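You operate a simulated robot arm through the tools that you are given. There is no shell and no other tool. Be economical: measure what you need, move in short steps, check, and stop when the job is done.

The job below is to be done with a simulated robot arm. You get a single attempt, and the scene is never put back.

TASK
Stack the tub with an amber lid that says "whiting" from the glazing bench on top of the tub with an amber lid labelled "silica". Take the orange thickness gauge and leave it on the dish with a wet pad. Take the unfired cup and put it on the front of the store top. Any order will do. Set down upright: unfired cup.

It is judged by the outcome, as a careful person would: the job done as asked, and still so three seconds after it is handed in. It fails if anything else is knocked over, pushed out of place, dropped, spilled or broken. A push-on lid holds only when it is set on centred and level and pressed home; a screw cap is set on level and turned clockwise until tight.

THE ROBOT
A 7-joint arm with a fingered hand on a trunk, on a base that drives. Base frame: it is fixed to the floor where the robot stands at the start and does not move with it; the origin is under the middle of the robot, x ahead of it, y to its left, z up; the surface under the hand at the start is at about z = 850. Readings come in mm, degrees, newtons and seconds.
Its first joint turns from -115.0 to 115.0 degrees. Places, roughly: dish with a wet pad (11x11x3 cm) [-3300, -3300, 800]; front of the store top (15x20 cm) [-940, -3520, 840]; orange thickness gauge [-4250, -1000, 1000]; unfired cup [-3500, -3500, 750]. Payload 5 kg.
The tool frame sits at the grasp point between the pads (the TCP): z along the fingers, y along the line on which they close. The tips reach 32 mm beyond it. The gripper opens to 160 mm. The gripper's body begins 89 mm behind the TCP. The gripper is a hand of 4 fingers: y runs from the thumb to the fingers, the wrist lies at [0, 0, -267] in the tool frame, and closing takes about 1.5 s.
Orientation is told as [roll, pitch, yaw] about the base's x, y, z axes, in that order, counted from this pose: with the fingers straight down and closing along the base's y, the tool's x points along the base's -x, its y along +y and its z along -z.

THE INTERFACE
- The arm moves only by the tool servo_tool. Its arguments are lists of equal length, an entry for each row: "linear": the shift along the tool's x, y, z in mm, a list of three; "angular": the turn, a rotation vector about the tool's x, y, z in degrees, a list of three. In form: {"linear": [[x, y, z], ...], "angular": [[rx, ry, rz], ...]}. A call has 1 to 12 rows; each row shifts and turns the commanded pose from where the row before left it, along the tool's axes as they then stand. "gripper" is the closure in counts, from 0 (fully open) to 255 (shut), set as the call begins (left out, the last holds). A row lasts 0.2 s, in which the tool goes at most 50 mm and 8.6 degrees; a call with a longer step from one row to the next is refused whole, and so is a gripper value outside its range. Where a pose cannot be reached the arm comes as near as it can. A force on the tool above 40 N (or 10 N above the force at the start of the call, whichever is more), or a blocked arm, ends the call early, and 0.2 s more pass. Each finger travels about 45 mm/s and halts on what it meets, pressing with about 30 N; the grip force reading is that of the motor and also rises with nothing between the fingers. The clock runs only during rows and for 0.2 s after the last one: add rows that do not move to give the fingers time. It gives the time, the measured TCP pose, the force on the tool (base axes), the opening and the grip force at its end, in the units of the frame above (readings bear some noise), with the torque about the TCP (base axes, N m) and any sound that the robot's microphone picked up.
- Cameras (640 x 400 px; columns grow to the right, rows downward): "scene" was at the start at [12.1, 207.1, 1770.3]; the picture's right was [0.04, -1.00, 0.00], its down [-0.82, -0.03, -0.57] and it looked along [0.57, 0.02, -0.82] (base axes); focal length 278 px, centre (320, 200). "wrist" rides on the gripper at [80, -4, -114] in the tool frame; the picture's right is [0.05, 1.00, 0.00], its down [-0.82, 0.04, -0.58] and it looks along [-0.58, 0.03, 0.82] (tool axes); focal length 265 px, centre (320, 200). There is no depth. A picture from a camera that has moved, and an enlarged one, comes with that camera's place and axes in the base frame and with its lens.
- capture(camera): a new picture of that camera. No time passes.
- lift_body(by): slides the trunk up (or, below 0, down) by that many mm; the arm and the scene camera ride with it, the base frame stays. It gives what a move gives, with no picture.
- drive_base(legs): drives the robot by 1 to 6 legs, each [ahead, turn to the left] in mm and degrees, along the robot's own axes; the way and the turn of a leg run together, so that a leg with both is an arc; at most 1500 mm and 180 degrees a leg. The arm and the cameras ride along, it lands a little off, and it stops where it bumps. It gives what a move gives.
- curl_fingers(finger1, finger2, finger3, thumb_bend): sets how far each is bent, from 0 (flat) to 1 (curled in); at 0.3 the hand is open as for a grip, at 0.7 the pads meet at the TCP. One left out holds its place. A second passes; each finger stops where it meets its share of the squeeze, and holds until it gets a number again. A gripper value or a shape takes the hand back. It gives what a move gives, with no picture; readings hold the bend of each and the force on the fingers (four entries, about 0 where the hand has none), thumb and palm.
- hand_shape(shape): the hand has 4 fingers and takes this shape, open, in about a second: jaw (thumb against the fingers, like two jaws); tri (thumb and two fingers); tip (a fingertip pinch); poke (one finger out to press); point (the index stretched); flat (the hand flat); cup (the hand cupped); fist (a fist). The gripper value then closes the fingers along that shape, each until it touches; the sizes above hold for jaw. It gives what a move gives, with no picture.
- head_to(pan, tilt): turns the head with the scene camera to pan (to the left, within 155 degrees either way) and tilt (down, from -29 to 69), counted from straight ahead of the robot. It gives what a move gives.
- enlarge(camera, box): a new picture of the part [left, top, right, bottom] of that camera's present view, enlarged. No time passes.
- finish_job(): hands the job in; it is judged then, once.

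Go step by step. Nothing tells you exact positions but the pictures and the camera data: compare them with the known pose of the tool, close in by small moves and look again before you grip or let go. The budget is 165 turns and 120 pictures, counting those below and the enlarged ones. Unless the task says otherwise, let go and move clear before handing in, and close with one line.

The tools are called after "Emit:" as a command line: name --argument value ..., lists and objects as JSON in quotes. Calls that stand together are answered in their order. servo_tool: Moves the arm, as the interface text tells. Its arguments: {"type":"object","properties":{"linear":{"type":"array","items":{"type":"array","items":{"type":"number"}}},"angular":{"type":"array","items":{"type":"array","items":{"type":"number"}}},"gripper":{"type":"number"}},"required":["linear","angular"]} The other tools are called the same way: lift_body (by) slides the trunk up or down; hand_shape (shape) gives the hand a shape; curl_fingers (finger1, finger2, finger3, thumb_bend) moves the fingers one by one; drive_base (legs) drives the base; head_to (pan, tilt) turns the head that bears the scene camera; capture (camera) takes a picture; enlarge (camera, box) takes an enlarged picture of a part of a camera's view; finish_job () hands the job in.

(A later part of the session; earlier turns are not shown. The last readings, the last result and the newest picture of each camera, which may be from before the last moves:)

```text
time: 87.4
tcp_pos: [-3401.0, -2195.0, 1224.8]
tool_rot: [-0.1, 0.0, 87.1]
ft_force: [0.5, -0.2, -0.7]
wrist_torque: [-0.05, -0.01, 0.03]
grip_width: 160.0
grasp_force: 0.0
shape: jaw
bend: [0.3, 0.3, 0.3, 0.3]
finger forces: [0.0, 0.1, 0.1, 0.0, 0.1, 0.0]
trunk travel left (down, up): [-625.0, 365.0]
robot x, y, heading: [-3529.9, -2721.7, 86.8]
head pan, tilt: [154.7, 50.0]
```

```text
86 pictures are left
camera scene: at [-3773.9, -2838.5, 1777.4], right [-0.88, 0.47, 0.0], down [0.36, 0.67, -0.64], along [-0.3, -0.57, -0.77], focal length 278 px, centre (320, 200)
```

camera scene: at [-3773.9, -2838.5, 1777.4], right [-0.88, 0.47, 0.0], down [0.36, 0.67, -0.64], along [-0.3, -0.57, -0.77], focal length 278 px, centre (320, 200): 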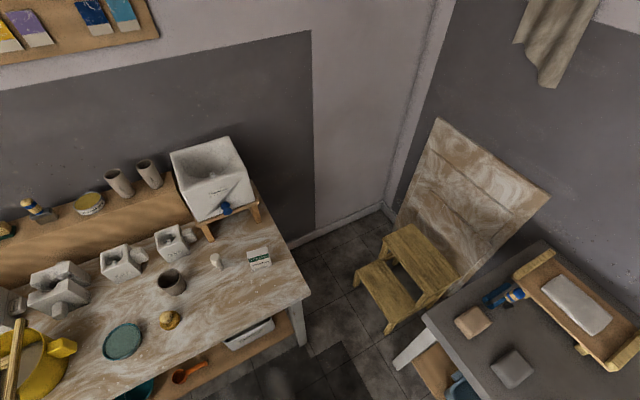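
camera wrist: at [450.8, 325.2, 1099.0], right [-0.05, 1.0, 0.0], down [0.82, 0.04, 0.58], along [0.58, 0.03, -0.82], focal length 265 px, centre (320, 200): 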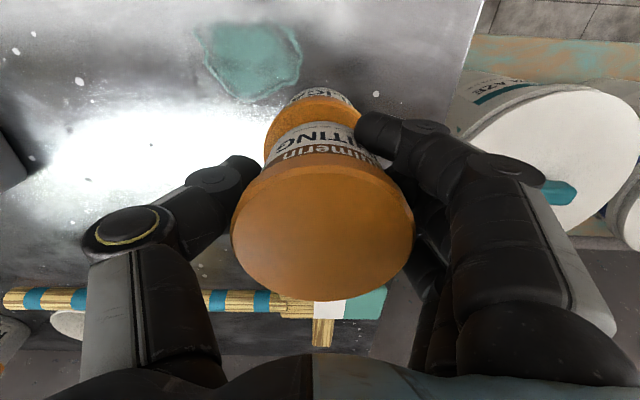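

The slab roller is along the west wall. I'll drive north to stand in front of it and look for the gauge there.

Emit:
drive_base --legs '[[1600, 0], [0, 92]]'

Emit:
head_to --pan 10 --tilt 35

Emit:
capture --camera "scene"

Emit:
capture --camera "wrist"

```text
refused: 1600 is not a number from -1500 to 1500
```

```text
time: 89.7
tcp_pos: [-3401.2, -2195.6, 1223.7]
tool_rot: [0.0, -0.1, 87.0]
ft_force: [0.2, 0.2, 1.0]
wrist_torque: [-0.01, -0.02, 0.01]
grip_width: 159.8
grasp_force: 0.1
shape: jaw
bend: [0.3, 0.3, 0.3, 0.3]
finger forces: [0.0, 0.0, 0.0, 0.0, 0.0, 0.1]
trunk travel left (down, up): [-625.0, 365.0]
robot x, y, heading: [-3530.2, -2724.2, 87.1]
head pan, tilt: [10.0, 35.0]
```

```text
85 pictures are left
camera scene: at [-3748.2, -2683.3, 1799.1], right [0.99, 0.12, 0.0], down [0.07, -0.57, -0.82], along [-0.1, 0.81, -0.57], focal length 278 px, centre (320, 200)
```

scene: 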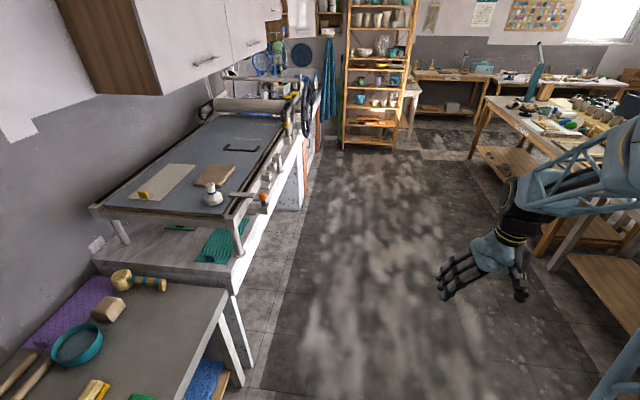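

```text
84 pictures are left
camera wrist: at [-3401.6, -2275.5, 1338.1], right [-1.0, 0.0, 0.0], down [0.0, 0.82, 0.58], along [0.0, 0.58, -0.82], focal length 265 px, centre (320, 200)
```

wrist: 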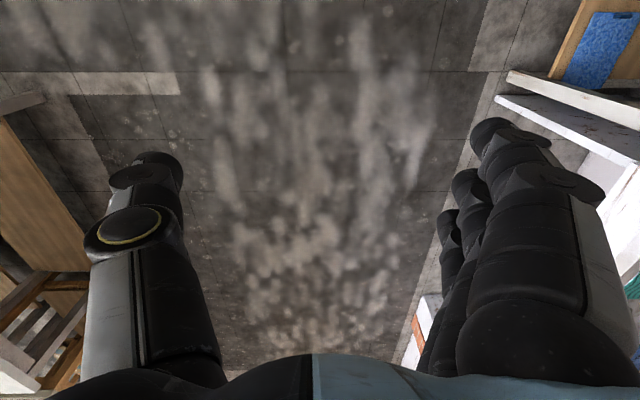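

The drive was refused because one leg was too long. I'll split it.

Emit:
drive_base --legs '[[1400, 0], [200, 0], [0, 92]]'

Emit:
head_to --pan 10 --tilt 35

Emit:
capture --camera "scene"

Emit:
capture --camera "wrist"

```text
time: 102.0
tcp_pos: [-3956.0, -1021.3, 1223.8]
tool_rot: [0.0, 0.0, 178.5]
ft_force: [0.3, 0.0, 0.8]
wrist_torque: [-0.02, 0.02, 0.01]
grip_width: 159.8
grasp_force: 0.0
shape: jaw
bend: [0.3, 0.3, 0.3, 0.3]
finger forces: [0.0, 0.0, 0.0, 0.0, 0.1, 0.0]
trunk travel left (down, up): [-625.0, 365.0]
robot x, y, heading: [-3428.2, -1137.7, 178.1]
head pan, tilt: [10.0, 35.0]
```

```text
time: 102.6
tcp_pos: [-3956.6, -1019.7, 1223.8]
tool_rot: [0.1, -0.1, 178.4]
ft_force: [0.0, -1.1, 0.0]
wrist_torque: [0.0, -0.01, 0.02]
grip_width: 159.9
grasp_force: 0.1
shape: jaw
bend: [0.3, 0.3, 0.3, 0.3]
finger forces: [0.0, 0.1, 0.1, 0.0, 0.1, 0.0]
trunk travel left (down, up): [-625.0, 365.0]
robot x, y, heading: [-3421.9, -1137.7, 178.3]
head pan, tilt: [10.0, 35.0]
```

```text
83 pictures are left
camera scene: at [-3458.2, -1355.1, 1799.1], right [-0.15, 0.99, 0.0], down [0.57, 0.08, -0.82], along [-0.81, -0.12, -0.57], focal length 278 px, centre (320, 200)
```

scene: 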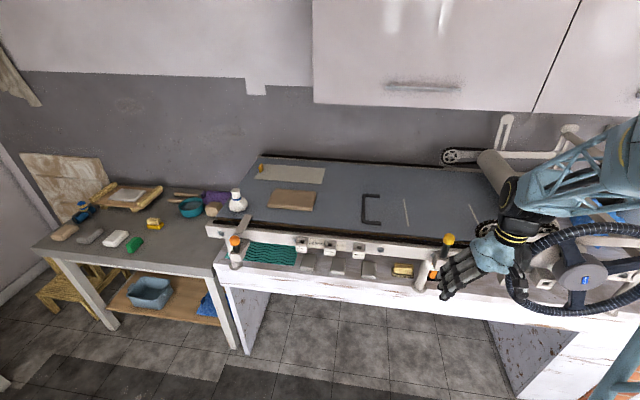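

```text
82 pictures are left
camera wrist: at [-3875.4, -1018.7, 1338.0], right [0.02, -1.0, 0.0], down [-0.82, -0.02, 0.58], along [-0.58, -0.01, -0.82], focal length 265 px, centre (320, 200)
```

wrist: 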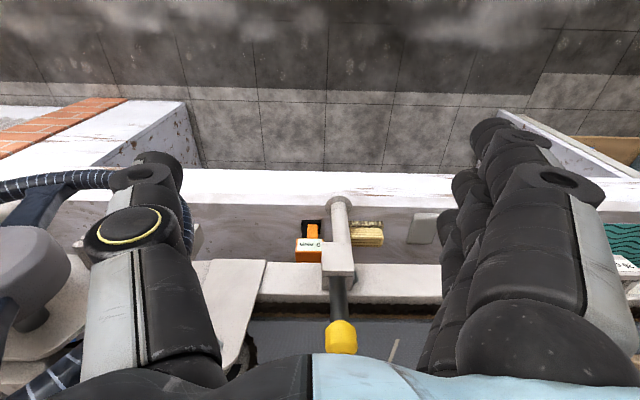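

I see an orange item near the roller's post. I'll zoom in on it with both cameras.

Emit:
enlarge --camera "wrist" --box '[260, 180, 420, 280]'

Emit:
enlarge --camera "scene" --box '[380, 220, 476, 280]'

```text
4.00 times, centred on (340, 230) of wrist
camera zoom: at [-3875.4, -1018.7, 1338.0], right [0.02, -1.0, 0.0], down [-0.82, -0.02, 0.58], along [-0.58, -0.01, -0.82], focal length 1062 px, centre (240, 80)
```

zoom: 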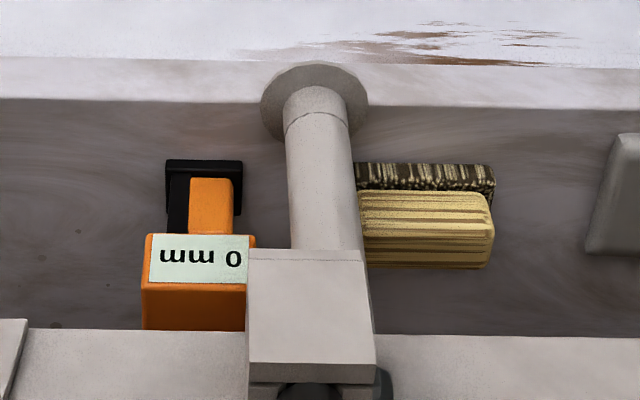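

```text
6.67 times, centred on (428, 250) of scene
camera zoom: at [-3458.2, -1355.1, 1799.1], right [-0.15, 0.99, 0.0], down [0.57, 0.08, -0.82], along [-0.81, -0.12, -0.57], focal length 1854 px, centre (-400, -133)
```

zoom: 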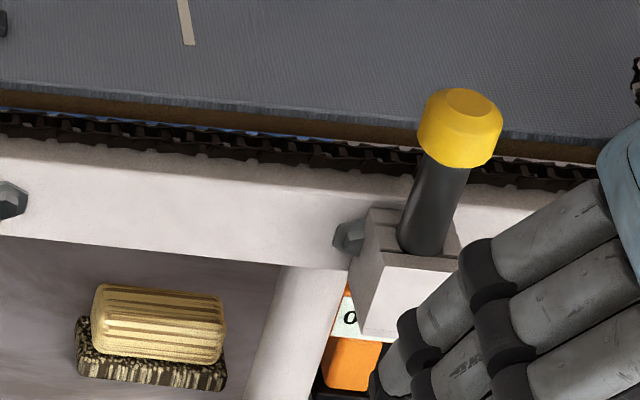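

The gauge stands on the counter next to the post, just in front of the rail. I'll shift the hand aside for a clear scene view.

Emit:
servo_tool --linear '[[40, 0, 0], [20, 40, 0], [0, 45, 0], [0, 45, 0], [0, 45, 0], [0, 45, 0], [0, 0, 0]]' --angular '[[0, 0, 0], [0, 0, 0], [0, 0, 0], [0, 0, 0], [0, 0, 0], [0, 0, 0], [0, 0, 0]]'

Emit:
head_to --pan -20 --tilt 45

Emit:
capture --camera "scene"

Emit:
enlarge --camera "wrist" --box '[0, 150, 240, 300]'

```text
time: 104.2
tcp_pos: [-3901.9, -1241.6, 1226.0]
tool_rot: [0.1, -0.1, 178.5]
ft_force: [-0.4, 0.3, 0.1]
wrist_torque: [-0.04, 0.01, -0.02]
grip_width: 159.7
grasp_force: 0.0
shape: jaw
bend: [0.3, 0.3, 0.3, 0.3]
finger forces: [0.1, 0.0, 0.1, 0.0, 0.0, 0.0]
trunk travel left (down, up): [-625.0, 365.0]
robot x, y, heading: [-3425.5, -1138.2, 178.3]
head pan, tilt: [10.0, 35.0]
```

```text
time: 105.1
tcp_pos: [-3902.1, -1242.8, 1225.3]
tool_rot: [0.1, -0.2, 178.5]
ft_force: [-0.1, 0.9, -1.2]
wrist_torque: [-0.02, -0.02, 0.02]
grip_width: 159.9
grasp_force: 0.1
shape: jaw
bend: [0.3, 0.3, 0.3, 0.3]
finger forces: [0.0, 0.0, 0.0, 0.0, 0.0, 0.0]
trunk travel left (down, up): [-625.0, 365.0]
robot x, y, heading: [-3422.7, -1136.8, 178.4]
head pan, tilt: [-20.0, 45.0]
```

```text
79 pictures are left
camera scene: at [-3446.7, -1312.6, 1784.3], right [0.37, 0.93, 0.0], down [0.66, -0.26, -0.71], along [-0.66, 0.26, -0.71], focal length 278 px, centre (320, 200)
```

scene: 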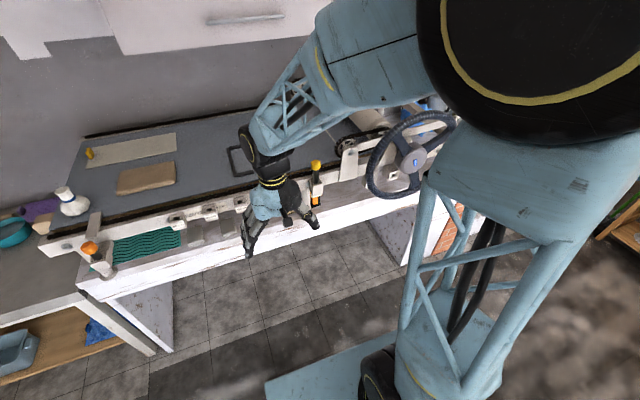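

```text
2.67 times, centred on (120, 225) of wrist
camera zoom: at [-3822.1, -1239.5, 1339.2], right [0.02, -1.0, 0.0], down [-0.81, -0.02, 0.58], along [-0.58, -0.01, -0.82], focal length 708 px, centre (853, 133)
```

zoom: 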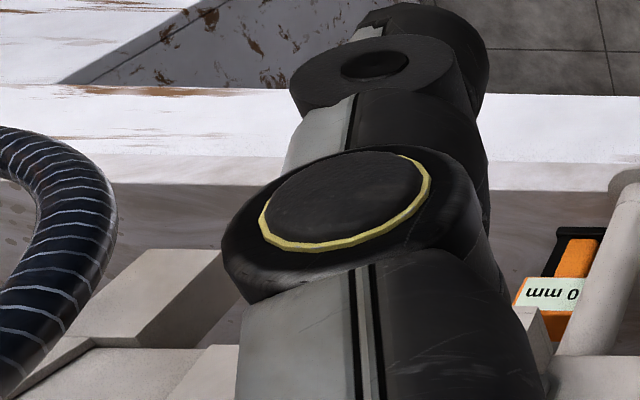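

I've triangulated the gauge label at about (-4261, -1006, 948). I need a clearer view, so I'll move the hand to the robot's right, out of the line of sight.

Emit:
servo_tool --linear '[[30, 0, -40], [30, -25, -30], [0, -48, 0], [0, -48, 0], [0, -48, 0], [0, -48, 0], [0, -48, 0], [0, -48, 0], [0, -48, 0], [0, -48, 0], [0, -48, 0], [0, -48, 0]]' --angular '[[0, 0, 0], [0, 0, 0], [0, 0, 0], [0, 0, 0], [0, 0, 0], [0, 0, 0], [0, 0, 0], [0, 0, 0], [0, 0, 0], [0, 0, 0], [0, 0, 0], [0, 0, 0]]'

Emit:
enlarge --camera "scene" --box '[250, 140, 410, 240]'

```text
time: 107.7
tcp_pos: [-3831.4, -735.9, 1294.0]
tool_rot: [0.1, 0.0, 178.4]
ft_force: [0.3, 1.7, 0.1]
wrist_torque: [-0.03, 0.0, -0.01]
grip_width: 160.2
grasp_force: 0.0
shape: jaw
bend: [0.3, 0.3, 0.3, 0.3]
finger forces: [0.0, 0.1, 0.0, 0.1, 0.1, 0.0]
trunk travel left (down, up): [-625.0, 365.0]
robot x, y, heading: [-3427.2, -1136.7, 178.2]
head pan, tilt: [-20.0, 45.0]
```

```text
4.00 times, centred on (330, 190) of scene
camera zoom: at [-3447.2, -1310.4, 1784.4], right [0.37, 0.93, 0.0], down [0.66, -0.26, -0.71], along [-0.66, 0.26, -0.71], focal length 1112 px, centre (280, 240)
```

zoom: 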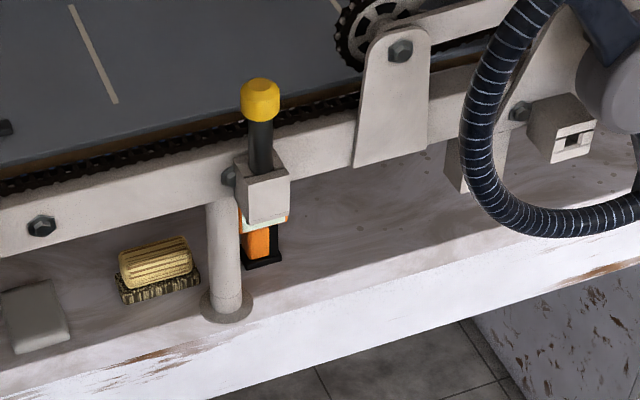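

The gauge stands upright on the counter, partly under the lever bracket, with the post on its left. I'll lower the trunk for a more level view.

Emit:
lift_body --by -350

Emit:
head_to --pan -15 --tilt 30

Emit:
capture --camera "scene"

Emit:
enlarge --camera "scene" --box '[272, 150, 400, 230]'

```text
time: 111.2
tcp_pos: [-3832.2, -738.4, 944.4]
tool_rot: [0.0, -0.1, 178.5]
ft_force: [0.0, -0.2, -0.1]
wrist_torque: [0.01, 0.0, -0.02]
grip_width: 160.2
grasp_force: 0.0
shape: jaw
bend: [0.3, 0.3, 0.3, 0.3]
finger forces: [0.1, 0.0, 0.0, 0.1, 0.0, 0.1]
trunk travel left (down, up): [-275.0, 715.0]
robot x, y, heading: [-3426.5, -1138.6, 178.2]
head pan, tilt: [-20.0, 45.0]
```

```text
time: 111.9
tcp_pos: [-3831.8, -737.7, 944.7]
tool_rot: [0.1, -0.1, 178.4]
ft_force: [1.2, -0.5, -0.1]
wrist_torque: [-0.01, -0.01, -0.03]
grip_width: 160.0
grasp_force: 0.0
shape: jaw
bend: [0.3, 0.3, 0.3, 0.3]
finger forces: [0.0, 0.0, 0.0, 0.0, 0.0, 0.0]
trunk travel left (down, up): [-275.0, 715.0]
robot x, y, heading: [-3424.5, -1135.8, 178.5]
head pan, tilt: [-15.0, 30.0]
```

```text
76 pictures are left
camera scene: at [-3457.7, -1316.3, 1456.8], right [0.28, 0.96, 0.0], down [0.48, -0.14, -0.87], along [-0.83, 0.25, -0.5], focal length 278 px, centre (320, 200)
```

scene: 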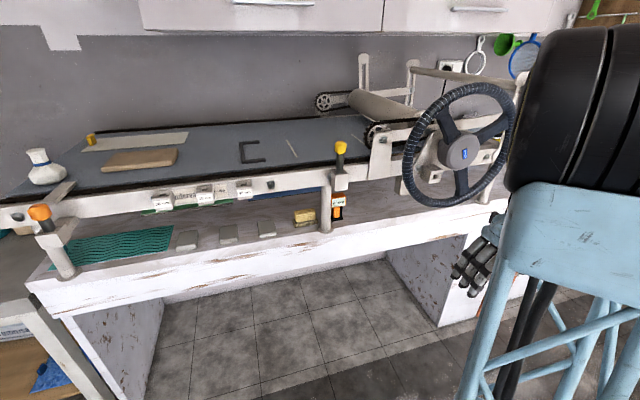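

```text
5.00 times, centred on (336, 190) of scene
camera zoom: at [-3457.7, -1316.3, 1456.8], right [0.28, 0.96, 0.0], down [0.48, -0.14, -0.87], along [-0.83, 0.25, -0.5], focal length 1391 px, centre (240, 250)
```

zoom: 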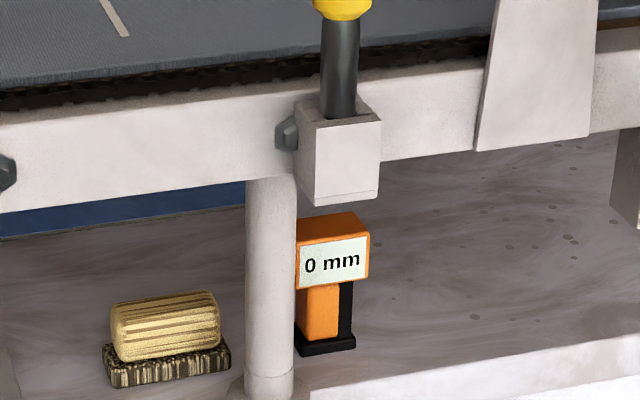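

The gauge now reads clearly: its head is at x -4261..-4292, y -1030..-977, z 928..974, under the roller, with the post in front-left. I'll approach horizontally from the front-right at about 30°, camera side up, and first turn the hand about its axis in free space.

Emit:
servo_tool --linear '[[0, 0, 0], [0, 0, 0], [0, 0, 0], [0, 0, 0], [0, 0, 0], [0, 0, 0], [0, 0, 0], [0, 0, 0], [0, 0, 0]]' --angular '[[0, 0, 8.25], [0, 0, 8.25], [0, 0, 8.25], [0, 0, 8.25], [0, 0, 8.25], [0, 0, 8.25], [0, 0, 8.25], [0, 0, 8.25], [0, 0, 8.25]]'

Emit:
servo_tool --linear '[[0, 0, 0], [0, 0, 0], [0, 0, 0], [0, 0, 0], [0, 0, 0], [0, 0, 0], [0, 0, 0], [0, 0, 0], [0, 0, 0], [0, 0, 0]]' --angular '[[0, 0, 8.25], [0, 0, 8.25], [0, 0, 8.25], [0, 0, 8.25], [0, 0, 8.25], [0, 0, 8.25], [0, 0, 8.25], [0, 0, 8.25], [0, 0, 8.25], [0, 0, 0]]'

Emit:
capture --camera "scene"

```text
time: 113.9
tcp_pos: [-3831.2, -738.1, 945.0]
tool_rot: [0.2, 0.0, 104.0]
ft_force: [-0.1, 0.7, -0.7]
wrist_torque: [0.01, -0.02, -0.01]
grip_width: 160.0
grasp_force: 0.0
shape: jaw
bend: [0.3, 0.3, 0.3, 0.3]
finger forces: [0.1, 0.0, 0.0, 0.1, 0.1, 0.0]
trunk travel left (down, up): [-275.0, 715.0]
robot x, y, heading: [-3426.9, -1140.1, 178.5]
head pan, tilt: [-15.0, 30.0]
```

```text
time: 116.1
tcp_pos: [-3830.6, -738.1, 945.5]
tool_rot: [0.1, 0.2, 29.9]
ft_force: [-0.4, 0.3, -0.4]
wrist_torque: [0.02, -0.02, 0.0]
grip_width: 159.8
grasp_force: 0.1
shape: jaw
bend: [0.3, 0.3, 0.3, 0.3]
finger forces: [0.1, 0.1, 0.0, 0.0, 0.1, 0.0]
trunk travel left (down, up): [-275.0, 715.0]
robot x, y, heading: [-3426.7, -1138.7, 178.5]
head pan, tilt: [-15.0, 30.0]
```

```text
74 pictures are left
camera scene: at [-3457.7, -1316.3, 1456.9], right [0.28, 0.96, 0.0], down [0.48, -0.14, -0.87], along [-0.83, 0.25, -0.5], focal length 278 px, centre (320, 200)
```

scene: 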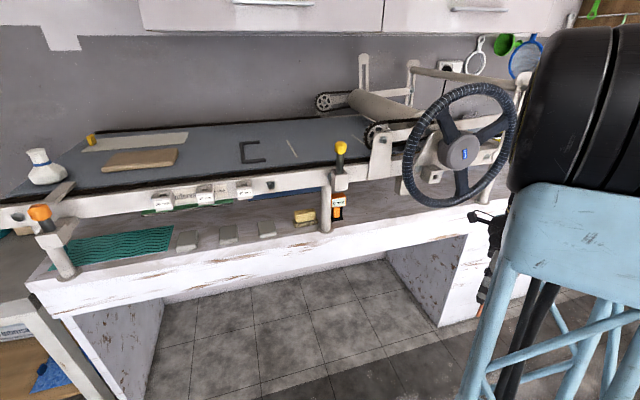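

The rotation worked. Next I'll shift to a staging spot left of the wheel and tilt the hand to horizontal.

Emit:
servo_tool --linear '[[37, -14, -2.5], [37, -14, -2.5], [37, -14, -2.5], [37, -14, -2.5], [0, 0, 0]]' --angular '[[0, 0, 0], [0, 0, 0], [0, 0, 0], [0, 0, 0], [0, 0, 0]]'

Emit:
servo_tool --linear '[[0, 0, 0], [0, 0, 0], [0, 0, 0], [0, 0, 0], [0, 0, 0], [0, 0, 0], [0, 0, 0], [0, 0, 0], [0, 0, 0], [0, 0, 0], [0, 0, 0], [0, 0, 0]]' --angular '[[0, 8.18, 0], [0, 8.18, 0], [0, 8.18, 0], [0, 8.18, 0], [0, 8.18, 0], [0, 8.18, 0], [0, 8.18, 0], [0, 8.18, 0], [0, 8.18, 0], [0, 8.18, 0], [0, 8.18, 0], [0, 0, 0]]'

Emit:
capture --camera "scene"

Emit:
capture --camera "wrist"

```text
time: 117.3
tcp_pos: [-3928.9, -860.4, 954.4]
tool_rot: [0.0, 0.0, 29.9]
ft_force: [-0.4, -0.2, 0.0]
wrist_torque: [0.0, -0.02, -0.02]
grip_width: 160.1
grasp_force: 0.0
shape: jaw
bend: [0.3, 0.3, 0.3, 0.3]
finger forces: [0.0, 0.0, 0.0, 0.1, 0.0, 0.0]
trunk travel left (down, up): [-275.0, 715.0]
robot x, y, heading: [-3422.8, -1136.7, 178.4]
head pan, tilt: [-15.0, 30.0]
```

```text
time: 119.9
tcp_pos: [-3930.7, -860.0, 955.1]
tool_rot: [166.7, 89.8, -163.2]
ft_force: [-0.9, 0.2, 0.2]
wrist_torque: [-0.01, -0.01, 0.02]
grip_width: 159.8
grasp_force: 0.1
shape: jaw
bend: [0.3, 0.3, 0.3, 0.3]
finger forces: [0.0, 0.0, 0.1, 0.0, 0.0, 0.0]
trunk travel left (down, up): [-275.0, 715.0]
robot x, y, heading: [-3425.7, -1138.4, 178.4]
head pan, tilt: [-15.0, 30.0]
```

```text
73 pictures are left
camera scene: at [-3457.8, -1316.0, 1457.0], right [0.28, 0.96, 0.0], down [0.48, -0.14, -0.87], along [-0.83, 0.25, -0.5], focal length 278 px, centre (320, 200)
```

scene: 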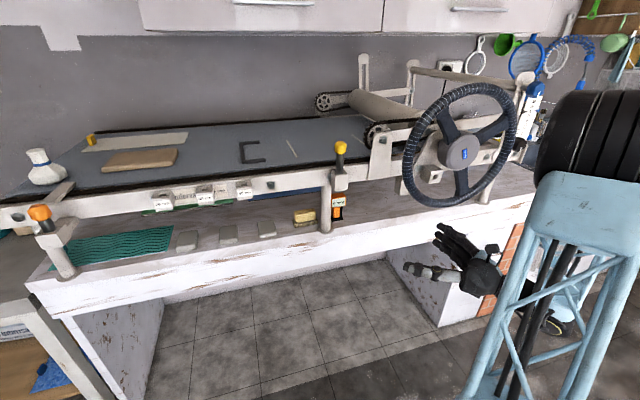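

```text
72 pictures are left
camera wrist: at [-3830.2, -806.5, 1035.0], right [-0.5, 0.87, 0.05], down [0.48, 0.32, -0.82], along [-0.72, -0.38, -0.57], focal length 265 px, centre (320, 200)
```

wrist: 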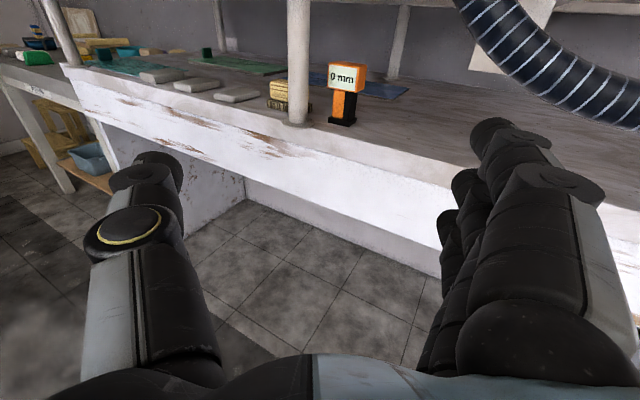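

The view is ideal. I'll pre-close to about 88 mm and line up laterally with the gauge (+53 mm in tool y, 10 mm down), then look.

Emit:
servo_tool --linear '[[-5, 27, 0], [-5, 26, 0], [0, 0, 0], [0, 0, 0], [0, 0, 0], [0, 0, 0]]' --angular '[[0, 0, 0], [0, 0, 0], [0, 0, 0], [0, 0, 0], [0, 0, 0], [0, 0, 0]]' --gripper 115

Emit:
servo_tool --linear '[[0, 0, 40], [0, 0, 40], [0, 0, 40], [0, 0, 40], [0, 0, 0]]' --angular '[[0, 0, 0], [0, 0, 0], [0, 0, 0], [0, 0, 0], [0, 0, 0]]'

Emit:
capture --camera "wrist"

Emit:
enlarge --camera "scene" --box '[300, 100, 524, 240]'

```text
time: 121.3
tcp_pos: [-3958.0, -815.3, 945.6]
tool_rot: [172.9, 89.9, -157.2]
ft_force: [-0.6, 0.5, -0.6]
wrist_torque: [-0.04, 0.03, -0.01]
grip_width: 88.6
grasp_force: 0.1
shape: jaw
bend: [0.72, 0.72, 0.72, 0.7]
finger forces: [0.1, 0.1, 0.0, 0.0, 0.0, 0.0]
trunk travel left (down, up): [-275.0, 715.0]
robot x, y, heading: [-3426.4, -1140.7, 178.5]
head pan, tilt: [-15.0, 30.0]
```

```text
time: 122.5
tcp_pos: [-4095.3, -894.2, 945.1]
tool_rot: [169.7, 90.0, -160.5]
ft_force: [0.9, -1.1, -1.5]
wrist_torque: [0.01, 0.02, -0.02]
grip_width: 88.5
grasp_force: 0.1
shape: jaw
bend: [0.72, 0.72, 0.72, 0.7]
finger forces: [0.0, 0.1, 0.0, 0.0, 0.1, 0.0]
trunk travel left (down, up): [-275.0, 715.0]
robot x, y, heading: [-3424.4, -1137.7, 178.3]
head pan, tilt: [-15.0, 30.0]
```

```text
71 pictures are left
camera wrist: at [-3995.1, -841.7, 1024.4], right [-0.5, 0.87, 0.05], down [0.48, 0.32, -0.82], along [-0.72, -0.38, -0.58], focal length 265 px, centre (320, 200)
```

wrist: 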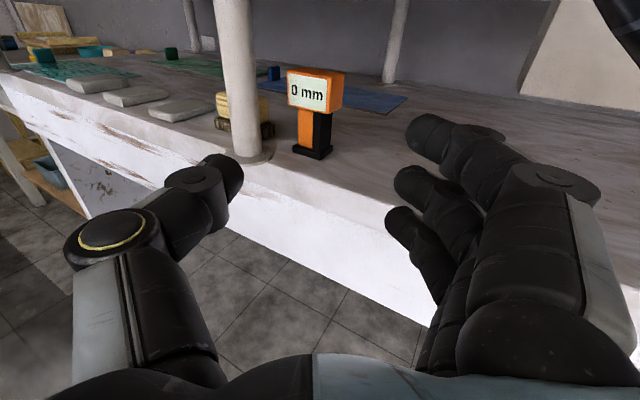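

```text
2.86 times, centred on (412, 170) of scene
camera zoom: at [-3458.0, -1316.3, 1456.9], right [0.28, 0.96, 0.0], down [0.48, -0.14, -0.87], along [-0.83, 0.25, -0.5], focal length 795 px, centre (57, 286)
```

zoom: 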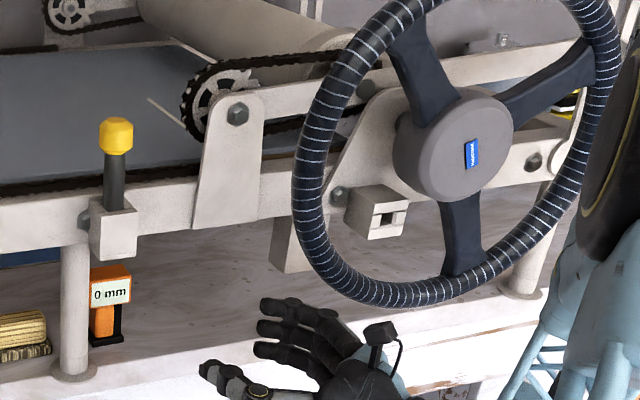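

The thumb knuckle would catch the post at a 30° approach, so I need about 52°, with the base moved toward +y so the arm lines up. I'll retreat the hand first, then reposition.

Emit:
servo_tool --linear '[[0, 0, -40], [0, 0, -45], [0, 0, -45], [0, 0, -45], [0, 0, -20], [0, 0, 0]]' --angular '[[0, 0, 0], [0, 0, 0], [0, 0, 0], [0, 0, 0], [0, 0, 0], [0, 0, 0]]'

Emit:
drive_base --legs '[[-80, 0], [0, -103], [560, 0], [0, 135]]'

Emit:
head_to --pan 0 --tilt 30

Emit:
capture --camera "scene"

Emit:
capture --camera "wrist"

```text
time: 123.9
tcp_pos: [-3925.3, -797.3, 945.8]
tool_rot: [177.6, 89.9, -152.3]
ft_force: [-0.4, 1.1, -0.3]
wrist_torque: [0.02, -0.05, 0.04]
grip_width: 88.2
grasp_force: 0.0
shape: jaw
bend: [0.72, 0.72, 0.72, 0.7]
finger forces: [0.1, 0.1, 0.1, 0.0, 0.0, 0.1]
trunk travel left (down, up): [-275.0, 715.0]
robot x, y, heading: [-3426.9, -1136.5, 178.7]
head pan, tilt: [-15.0, 30.0]
```

```text
time: 138.3
tcp_pos: [-3799.5, -573.5, 945.9]
tool_rot: [173.1, 89.8, -125.8]
ft_force: [-0.4, -0.3, -0.2]
wrist_torque: [0.0, 0.01, -0.02]
grip_width: 88.6
grasp_force: 0.1
shape: jaw
bend: [0.72, 0.72, 0.72, 0.7]
finger forces: [0.1, 0.0, 0.0, 0.0, 0.0, 0.0]
trunk travel left (down, up): [-275.0, 715.0]
robot x, y, heading: [-3194.1, -604.2, -150.2]
head pan, tilt: [-15.0, 30.0]
```

```text
time: 139.1
tcp_pos: [-3799.3, -574.5, 946.3]
tool_rot: [173.6, 89.9, -125.2]
ft_force: [0.3, -0.8, -0.2]
wrist_torque: [0.01, 0.0, 0.0]
grip_width: 88.3
grasp_force: 0.0
shape: jaw
bend: [0.72, 0.72, 0.72, 0.7]
finger forces: [0.0, 0.0, 0.0, 0.0, 0.0, 0.0]
trunk travel left (down, up): [-275.0, 715.0]
robot x, y, heading: [-3192.8, -605.2, -150.2]
head pan, tilt: [0.0, 30.0]
```

```text
69 pictures are left
camera scene: at [-3120.6, -797.0, 1456.9], right [-0.49, 0.87, 0.0], down [0.43, 0.25, -0.87], along [-0.75, -0.43, -0.5], focal length 278 px, centre (320, 200)
```

scene: 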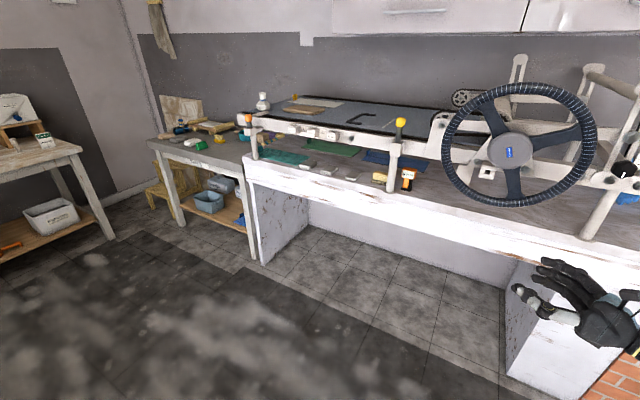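

```text
68 pictures are left
camera wrist: at [-3740.8, -476.2, 1025.8], right [-0.87, 0.48, 0.05], down [0.24, 0.52, -0.82], along [-0.42, -0.7, -0.57], focal length 265 px, centre (320, 200)
```

wrist: 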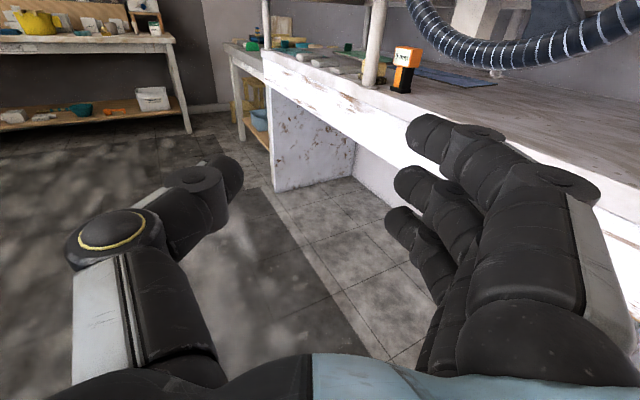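

I'm repositioned. I'll rotate the hand to about θ=20° so the camera stalk crosses left of the wheel, then drive 200 mm closer.

Emit:
servo_tool --linear '[[0, 0, 0], [0, 0, 0], [0, 0, 0], [0, 0, 0], [0, 0, 0], [0, 0, 0]]' --angular '[[-8.2, 0, 0], [-8.2, 0, 0], [-8.2, 0, 0], [-8.2, 0, 0], [-8.2, 0, 0], [0, 0, 0]]'

Emit:
drive_base --legs '[[190, 0]]'

Emit:
capture --camera "wrist"

Emit:
capture --camera "scene"

```text
time: 140.4
tcp_pos: [-3817.6, -565.5, 946.6]
tool_rot: [-138.3, 90.0, -118.0]
ft_force: [-0.6, 0.1, 0.3]
wrist_torque: [0.02, -0.01, 0.03]
grip_width: 88.2
grasp_force: 0.1
shape: jaw
bend: [0.72, 0.72, 0.72, 0.7]
finger forces: [0.0, 0.0, 0.0, 0.1, 0.0, 0.0]
out of reach, approached as far as the arm can: row 5
trunk travel left (down, up): [-275.0, 715.0]
robot x, y, heading: [-3195.0, -605.0, -150.3]
head pan, tilt: [0.0, 30.0]
```

```text
time: 142.0
tcp_pos: [-3980.9, -657.6, 947.5]
tool_rot: [-143.0, 90.0, -122.8]
ft_force: [0.6, 0.9, -0.4]
wrist_torque: [0.01, 0.01, -0.01]
grip_width: 88.5
grasp_force: 0.1
shape: jaw
bend: [0.72, 0.72, 0.72, 0.7]
finger forces: [0.0, 0.1, 0.0, 0.0, 0.0, 0.0]
trunk travel left (down, up): [-275.0, 715.0]
robot x, y, heading: [-3358.9, -698.6, -150.3]
head pan, tilt: [0.0, 30.0]
```

```text
67 pictures are left
camera wrist: at [-3872.6, -622.0, 1027.3], right [-0.35, 0.94, 0.05], down [0.53, 0.24, -0.82], along [-0.78, -0.26, -0.58], focal length 265 px, centre (320, 200)
```

wrist: 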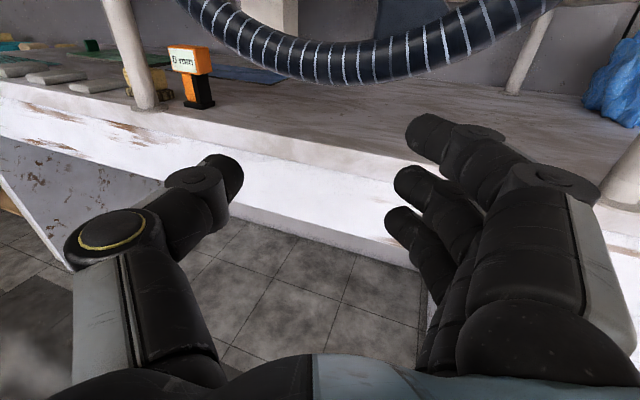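

```text
66 pictures are left
camera scene: at [-3284.3, -890.3, 1456.9], right [-0.49, 0.87, 0.0], down [0.43, 0.25, -0.87], along [-0.75, -0.43, -0.5], focal length 278 px, centre (320, 200)
```

scene: 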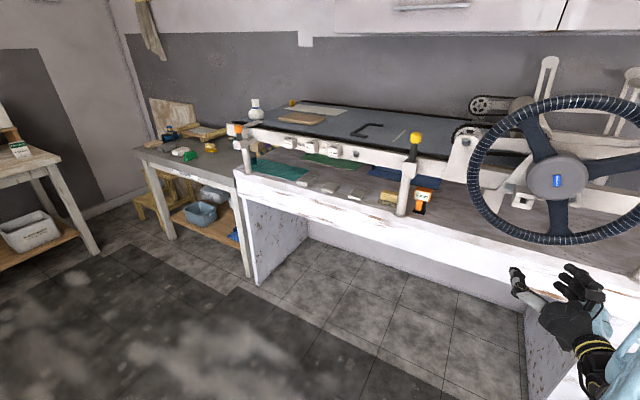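

The hand is at θ≈20.5° and the gauge is still at about (-4261, -1006, 950). I'll slide left to the approach line while staying clear of the wheel.

Emit:
servo_tool --linear '[[0, -35, 0], [0, -35, 0], [0, -35, 0], [0, -35, 15], [0, -34, 30], [0, 0, 30], [0, 0, 28], [0, 0, 0]]' --angular '[[0, 0, 0], [0, 0, 0], [0, 0, 0], [0, 0, 0], [0, 0, 0], [0, 0, 0], [0, 0, 0], [0, 0, 0]]'

Emit:
capture --camera "wrist"

Emit:
enlarge --camera "scene" --box '[380, 100, 620, 250]'

```text
time: 143.8
tcp_pos: [-4087.6, -833.9, 952.3]
tool_rot: [-40.2, 89.9, -19.7]
ft_force: [10.6, -4.3, -17.5]
wrist_torque: [-1.15, 0.38, -0.76]
grip_width: 87.6
grasp_force: 0.1
shape: jaw
bend: [0.72, 0.72, 0.72, 0.7]
finger forces: [18.9, 0.1, 0.2, 0.1, 0.0, 0.1]
out of reach, approached as far as the arm can: row 1, 2, 3, 4
trunk travel left (down, up): [-275.0, 715.0]
robot x, y, heading: [-3360.9, -698.7, -150.3]
head pan, tilt: [0.0, 30.0]
```

```text
65 pictures are left
camera wrist: at [-3979.0, -798.2, 1032.5], right [-0.35, 0.94, 0.05], down [0.53, 0.24, -0.81], along [-0.77, -0.26, -0.58], focal length 265 px, centre (320, 200)
```

wrist: 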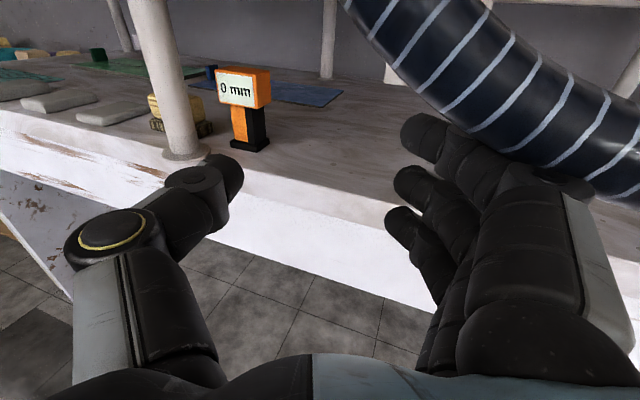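

```text
2.67 times, centred on (500, 175) of scene
camera zoom: at [-3284.6, -890.9, 1456.6], right [-0.49, 0.87, 0.0], down [0.43, 0.25, -0.87], along [-0.75, -0.43, -0.5], focal length 742 px, centre (-160, 267)
```

zoom: 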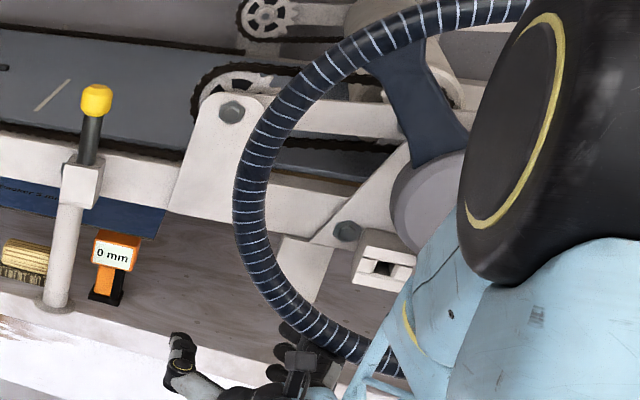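

The top finger is touching the wheel rim, so I'll drop 20 mm and back off slightly.

Emit:
servo_tool --linear '[[-10, 0, 0], [-10, 0, -10], [0, 0, -25], [0, 0, 0]]' --angular '[[0, 0, 0], [0, 0, 0], [0, 0, 0], [0, 0, 0]]'

Emit:
capture --camera "wrist"

```text
time: 144.8
tcp_pos: [-4053.2, -821.4, 934.7]
tool_rot: [-155.6, 90.0, -135.2]
ft_force: [-0.3, 0.4, -0.5]
wrist_torque: [-0.03, 0.0, -0.01]
grip_width: 88.1
grasp_force: 0.1
shape: jaw
bend: [0.72, 0.72, 0.72, 0.7]
finger forces: [0.0, 0.1, 0.0, 0.0, 0.0, 0.0]
trunk travel left (down, up): [-275.0, 715.0]
robot x, y, heading: [-3356.6, -697.6, -150.4]
head pan, tilt: [0.0, 30.0]
```

```text
63 pictures are left
camera wrist: at [-3945.5, -785.4, 1014.2], right [-0.35, 0.94, 0.05], down [0.53, 0.24, -0.82], along [-0.78, -0.26, -0.57], focal length 265 px, centre (320, 200)
```

wrist: 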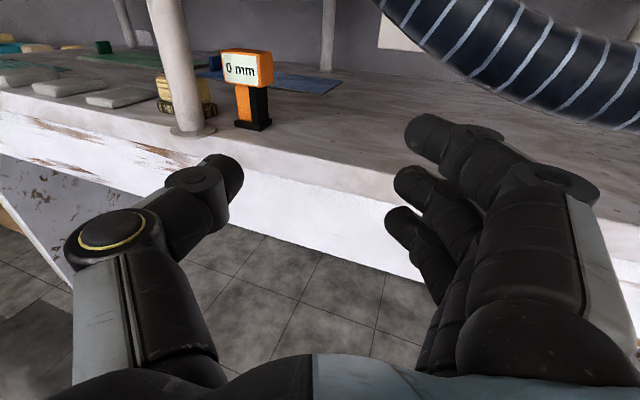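

I'm clear now. I'll slide 50 mm left onto the approach line, then advance most of the way.

Emit:
servo_tool --linear '[[0, -25, 0], [0, -25, 0], [0, 0, 0]]' --angular '[[0, 0, 0], [0, 0, 0], [0, 0, 0]]'

Emit:
servo_tool --linear '[[0, 0, 40], [0, 0, 40], [0, 0, 30], [0, 0, 0]]' --angular '[[0, 0, 0], [0, 0, 0], [0, 0, 0], [0, 0, 0]]'

Emit:
capture --camera "wrist"

```text
time: 145.6
tcp_pos: [-4035.8, -858.3, 938.2]
tool_rot: [-72.5, 89.8, -51.6]
ft_force: [0.5, -0.6, 0.3]
wrist_torque: [0.02, 0.02, -0.03]
grip_width: 87.8
grasp_force: 0.0
shape: jaw
bend: [0.72, 0.72, 0.72, 0.7]
finger forces: [0.1, 0.0, 0.0, 0.0, 0.0, 0.0]
out of reach, approached as far as the arm can: row 2
trunk travel left (down, up): [-275.0, 715.0]
robot x, y, heading: [-3359.0, -697.2, -150.4]
head pan, tilt: [0.0, 30.0]
```

```text
time: 146.6
tcp_pos: [-4123.6, -875.9, 961.3]
tool_rot: [-27.1, 89.1, -6.7]
ft_force: [0.7, 1.2, -0.6]
wrist_torque: [-0.04, 0.05, 0.17]
grip_width: 87.6
grasp_force: 0.1
shape: jaw
bend: [0.72, 0.72, 0.72, 0.7]
finger forces: [0.0, 0.0, 0.0, 0.1, 0.0, 0.0]
out of reach, approached as far as the arm can: row 1, 2, 3
trunk travel left (down, up): [-275.0, 715.0]
robot x, y, heading: [-3360.1, -702.8, -150.6]
head pan, tilt: [0.0, 30.0]
```

```text
62 pictures are left
camera wrist: at [-4016.6, -838.9, 1043.5], right [-0.35, 0.94, 0.04], down [0.54, 0.24, -0.81], along [-0.77, -0.26, -0.59], focal length 265 px, centre (320, 200)
```

wrist: 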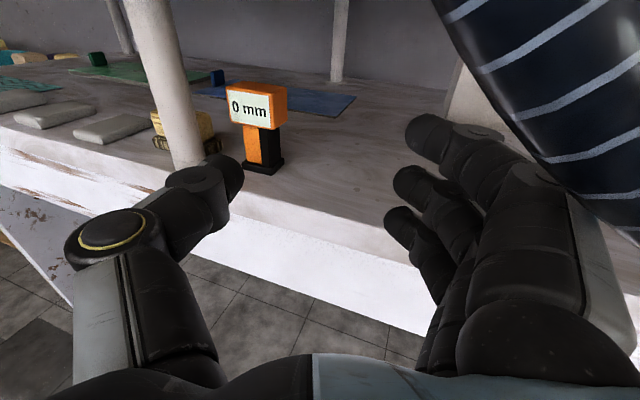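

The arm is near a wrist limit at θ=20° for this heading, so I'll back up 60 mm, lower, and rotate to θ≈35°, which eases it.

Emit:
servo_tool --linear '[[0, 0, -30], [0, 0, -30], [-13, 0, 0], [-13, 0, 0], [0, 0, 0], [0, 0, 0], [0, 0, 0]]' --angular '[[0, 0, 0], [0, 0, 0], [0, 0, 0], [0, 0, 0], [7.5, 0, 0], [7.5, 0, 0], [0, 0, 0]]'

Emit:
capture --camera "wrist"

```text
time: 148.2
tcp_pos: [-4065.2, -855.5, 938.3]
tool_rot: [-149.4, 89.9, -114.0]
ft_force: [0.2, 1.2, 0.0]
wrist_torque: [-0.01, 0.0, -0.01]
grip_width: 87.8
grasp_force: 0.0
shape: jaw
bend: [0.72, 0.72, 0.72, 0.7]
finger forces: [0.0, 0.1, 0.1, 0.0, 0.0, 0.1]
trunk travel left (down, up): [-275.0, 715.0]
robot x, y, heading: [-3356.3, -696.8, -150.4]
head pan, tilt: [0.0, 30.0]
```

```text
61 pictures are left
camera wrist: at [-3969.8, -792.2, 1017.4], right [-0.58, 0.81, 0.05], down [0.45, 0.37, -0.82], along [-0.68, -0.45, -0.58], focal length 265 px, centre (320, 200)
```

wrist: 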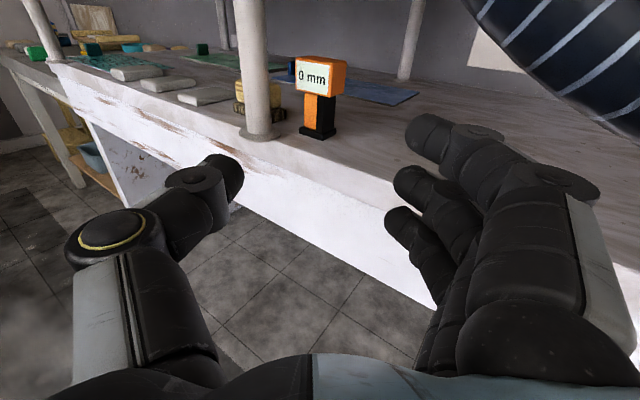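

At θ≈35.6° there are no limit warnings. I'll move left first so the camera stalk passes well left of the rim.

Emit:
servo_tool --linear '[[0, -26, 18], [0, -25, 18], [0, -25, 18], [0, 0, 0]]' --angular '[[0, 0, 0], [0, 0, 0], [0, 0, 0], [0, 0, 0]]'

Emit:
servo_tool --linear '[[0, 21, 30], [0, 21, 30], [0, 22, 29], [0, 0, 0]]' --angular '[[0, 0, 0], [0, 0, 0], [0, 0, 0], [0, 0, 0]]'

Emit:
capture --camera "wrist"

Emit:
enlarge --camera "scene" --box '[360, 100, 600, 250]'

```text
time: 149.2
tcp_pos: [-4065.1, -949.6, 937.6]
tool_rot: [-171.9, 89.9, -136.6]
ft_force: [0.0, -0.4, 0.7]
wrist_torque: [0.02, -0.01, 0.0]
grip_width: 88.1
grasp_force: 0.0
shape: jaw
bend: [0.72, 0.72, 0.72, 0.7]
finger forces: [0.1, 0.1, 0.0, 0.1, 0.0, 0.0]
trunk travel left (down, up): [-275.0, 715.0]
robot x, y, heading: [-3359.3, -698.1, -150.3]
head pan, tilt: [0.0, 30.0]
```

```text
time: 150.2
tcp_pos: [-4175.4, -947.3, 938.3]
tool_rot: [-148.0, 89.9, -112.8]
ft_force: [-0.1, -0.5, -0.1]
wrist_torque: [0.01, 0.03, 0.02]
grip_width: 87.8
grasp_force: 0.1
shape: jaw
bend: [0.72, 0.72, 0.72, 0.7]
finger forces: [0.0, 0.0, 0.0, 0.0, 0.0, 0.0]
trunk travel left (down, up): [-275.0, 715.0]
robot x, y, heading: [-3360.3, -703.5, -150.3]
head pan, tilt: [0.0, 30.0]
```

```text
60 pictures are left
camera wrist: at [-4080.2, -884.4, 1017.8], right [-0.58, 0.82, 0.05], down [0.45, 0.37, -0.82], along [-0.68, -0.45, -0.58], focal length 265 px, centre (320, 200)
```

wrist: 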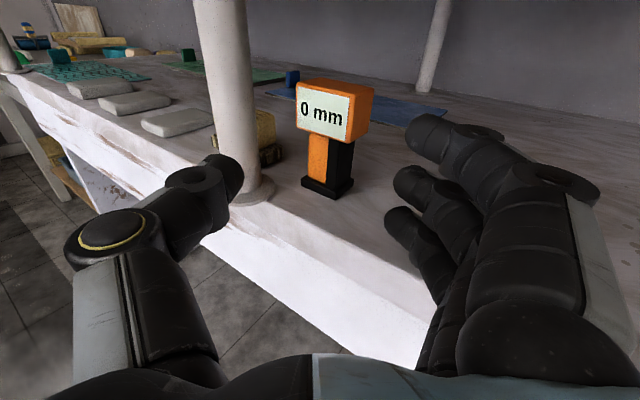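

```text
2.67 times, centred on (480, 175) of scene
camera zoom: at [-3284.7, -890.5, 1456.9], right [-0.49, 0.87, 0.0], down [0.43, 0.25, -0.87], along [-0.75, -0.43, -0.5], focal length 742 px, centre (-107, 267)
```

zoom: 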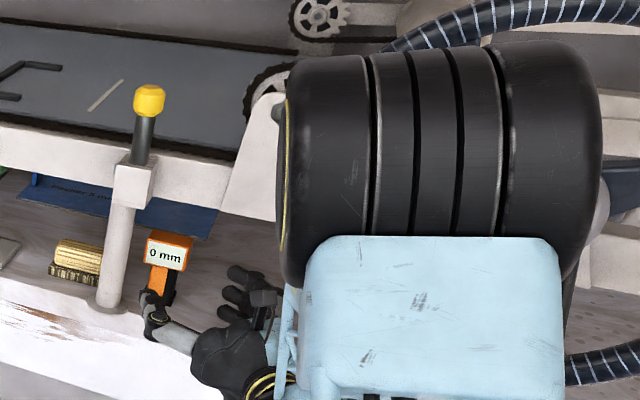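

This is a good close view. The gauge centre is about (-4279, -1007) and the post about (-4200, -1052). Spreading the thumb wider and offsetting the hand to the right avoids the post, so I'll go to θ≈42° with about 130 mm opening and shift right.

Emit:
servo_tool --linear '[[0, 0, 0], [0, 0, 0], [0, 0, 0], [0, 0, 0], [0, 0, 0]]' --angular '[[6.4, 0, 0], [0, 0, 0], [0, 0, 0], [0, 0, 0], [0, 0, 0]]' --gripper 48

Emit:
servo_tool --linear '[[-1, 17, 3], [-1, 17, 3], [-1, 17, 3], [0, 0, 0]]' --angular '[[0, 0, 0], [0, 0, 0], [0, 0, 0], [0, 0, 0]]'

Emit:
capture --camera "wrist"

Emit:
enlarge --camera "scene" --box '[360, 130, 520, 230]'

```text
time: 151.4
tcp_pos: [-4173.5, -946.8, 938.1]
tool_rot: [-162.2, 90.0, -120.5]
ft_force: [0.3, -0.1, -0.4]
wrist_torque: [0.02, 0.01, -0.01]
grip_width: 129.4
grasp_force: 0.0
shape: jaw
bend: [0.58, 0.58, 0.58, 0.54]
finger forces: [0.0, 0.1, 0.0, 0.1, 0.1, 0.0]
trunk travel left (down, up): [-275.0, 715.0]
robot x, y, heading: [-3360.5, -698.4, -150.4]
head pan, tilt: [0.0, 30.0]
```

```text
time: 152.4
tcp_pos: [-4215.8, -916.0, 933.4]
tool_rot: [-155.1, 90.0, -113.5]
ft_force: [0.7, 0.8, -0.2]
wrist_torque: [0.01, -0.01, 0.02]
grip_width: 129.7
grasp_force: 0.0
shape: jaw
bend: [0.58, 0.58, 0.58, 0.54]
finger forces: [0.0, 0.0, 0.0, 0.1, 0.0, 0.0]
trunk travel left (down, up): [-275.0, 715.0]
robot x, y, heading: [-3360.7, -700.6, -150.2]
head pan, tilt: [0.0, 30.0]
```

```text
58 pictures are left
camera wrist: at [-4127.6, -842.5, 1013.9], right [-0.66, 0.75, 0.05], down [0.4, 0.41, -0.82], along [-0.63, -0.52, -0.58], focal length 265 px, centre (320, 200)
```

wrist: 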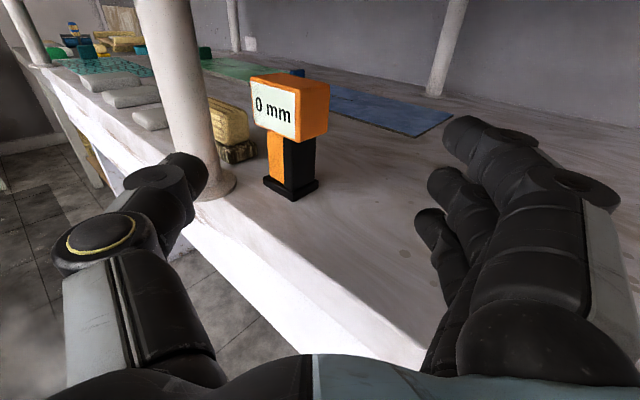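

```text
4.00 times, centred on (440, 180) of scene
camera zoom: at [-3284.6, -890.3, 1456.9], right [-0.49, 0.87, 0.0], down [0.43, 0.25, -0.87], along [-0.75, -0.43, -0.5], focal length 1112 px, centre (-160, 280)
```

zoom: 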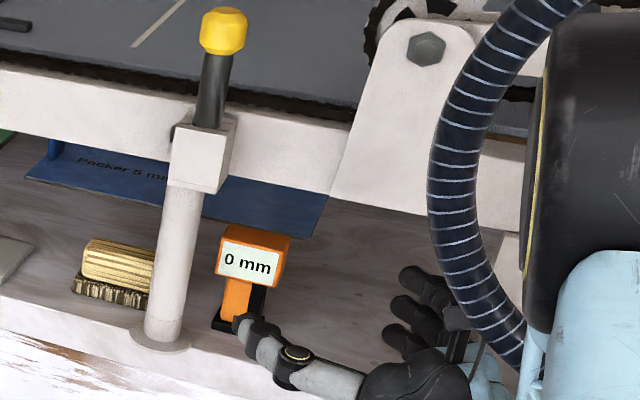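

The lane is slightly tight, so I'll open a bit more (145 mm), shift right 7 mm, then advance 55 mm.

Emit:
servo_tool --linear '[[0, 7, 0], [0, 0, 0], [0, 0, 0], [0, 0, 0]]' --angular '[[0, 0, 0], [0, 0, 0], [0, 0, 0], [0, 0, 0]]' --gripper 24

Emit:
servo_tool --linear '[[0, 0, 20], [0, 0, 20], [0, 0, 15], [0, 0, 0]]' --angular '[[0, 0, 0], [0, 0, 0], [0, 0, 0], [0, 0, 0]]'

Emit:
capture --camera "wrist"

```text
time: 153.4
tcp_pos: [-4220.1, -911.6, 935.2]
tool_rot: [-164.0, 89.9, -122.3]
ft_force: [-0.4, 0.1, 0.2]
wrist_torque: [0.01, 0.01, 0.01]
grip_width: 144.3
grasp_force: 0.2
shape: jaw
bend: [0.47, 0.47, 0.47, 0.43]
finger forces: [0.0, 0.0, 0.0, 0.0, 0.0, 0.1]
trunk travel left (down, up): [-275.0, 715.0]
robot x, y, heading: [-3358.7, -699.3, -150.4]
head pan, tilt: [0.0, 30.0]
```

```text
time: 154.4
tcp_pos: [-4261.1, -947.2, 934.9]
tool_rot: [-157.9, 89.9, -116.3]
ft_force: [0.0, 0.2, -0.1]
wrist_torque: [0.01, -0.01, -0.04]
grip_width: 144.7
grasp_force: 0.0
shape: jaw
bend: [0.47, 0.47, 0.47, 0.43]
finger forces: [0.0, 0.0, 0.1, 0.0, 0.0, 0.1]
trunk travel left (down, up): [-275.0, 715.0]
robot x, y, heading: [-3359.0, -702.1, -150.6]
head pan, tilt: [0.0, 30.0]
```

```text
56 pictures are left
camera wrist: at [-4174.1, -874.1, 1014.2], right [-0.66, 0.75, 0.05], down [0.4, 0.41, -0.82], along [-0.63, -0.52, -0.58], focal length 265 px, centre (320, 200)
```

wrist: 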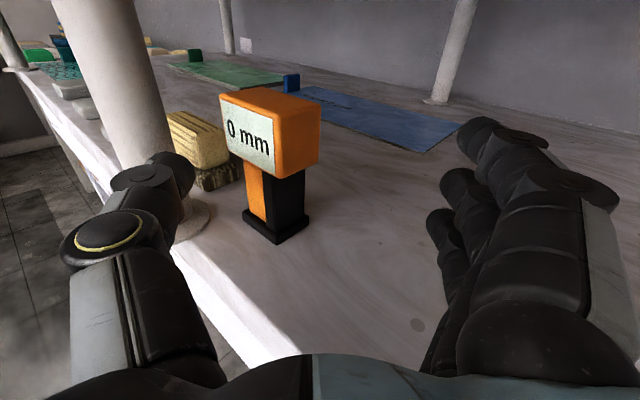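

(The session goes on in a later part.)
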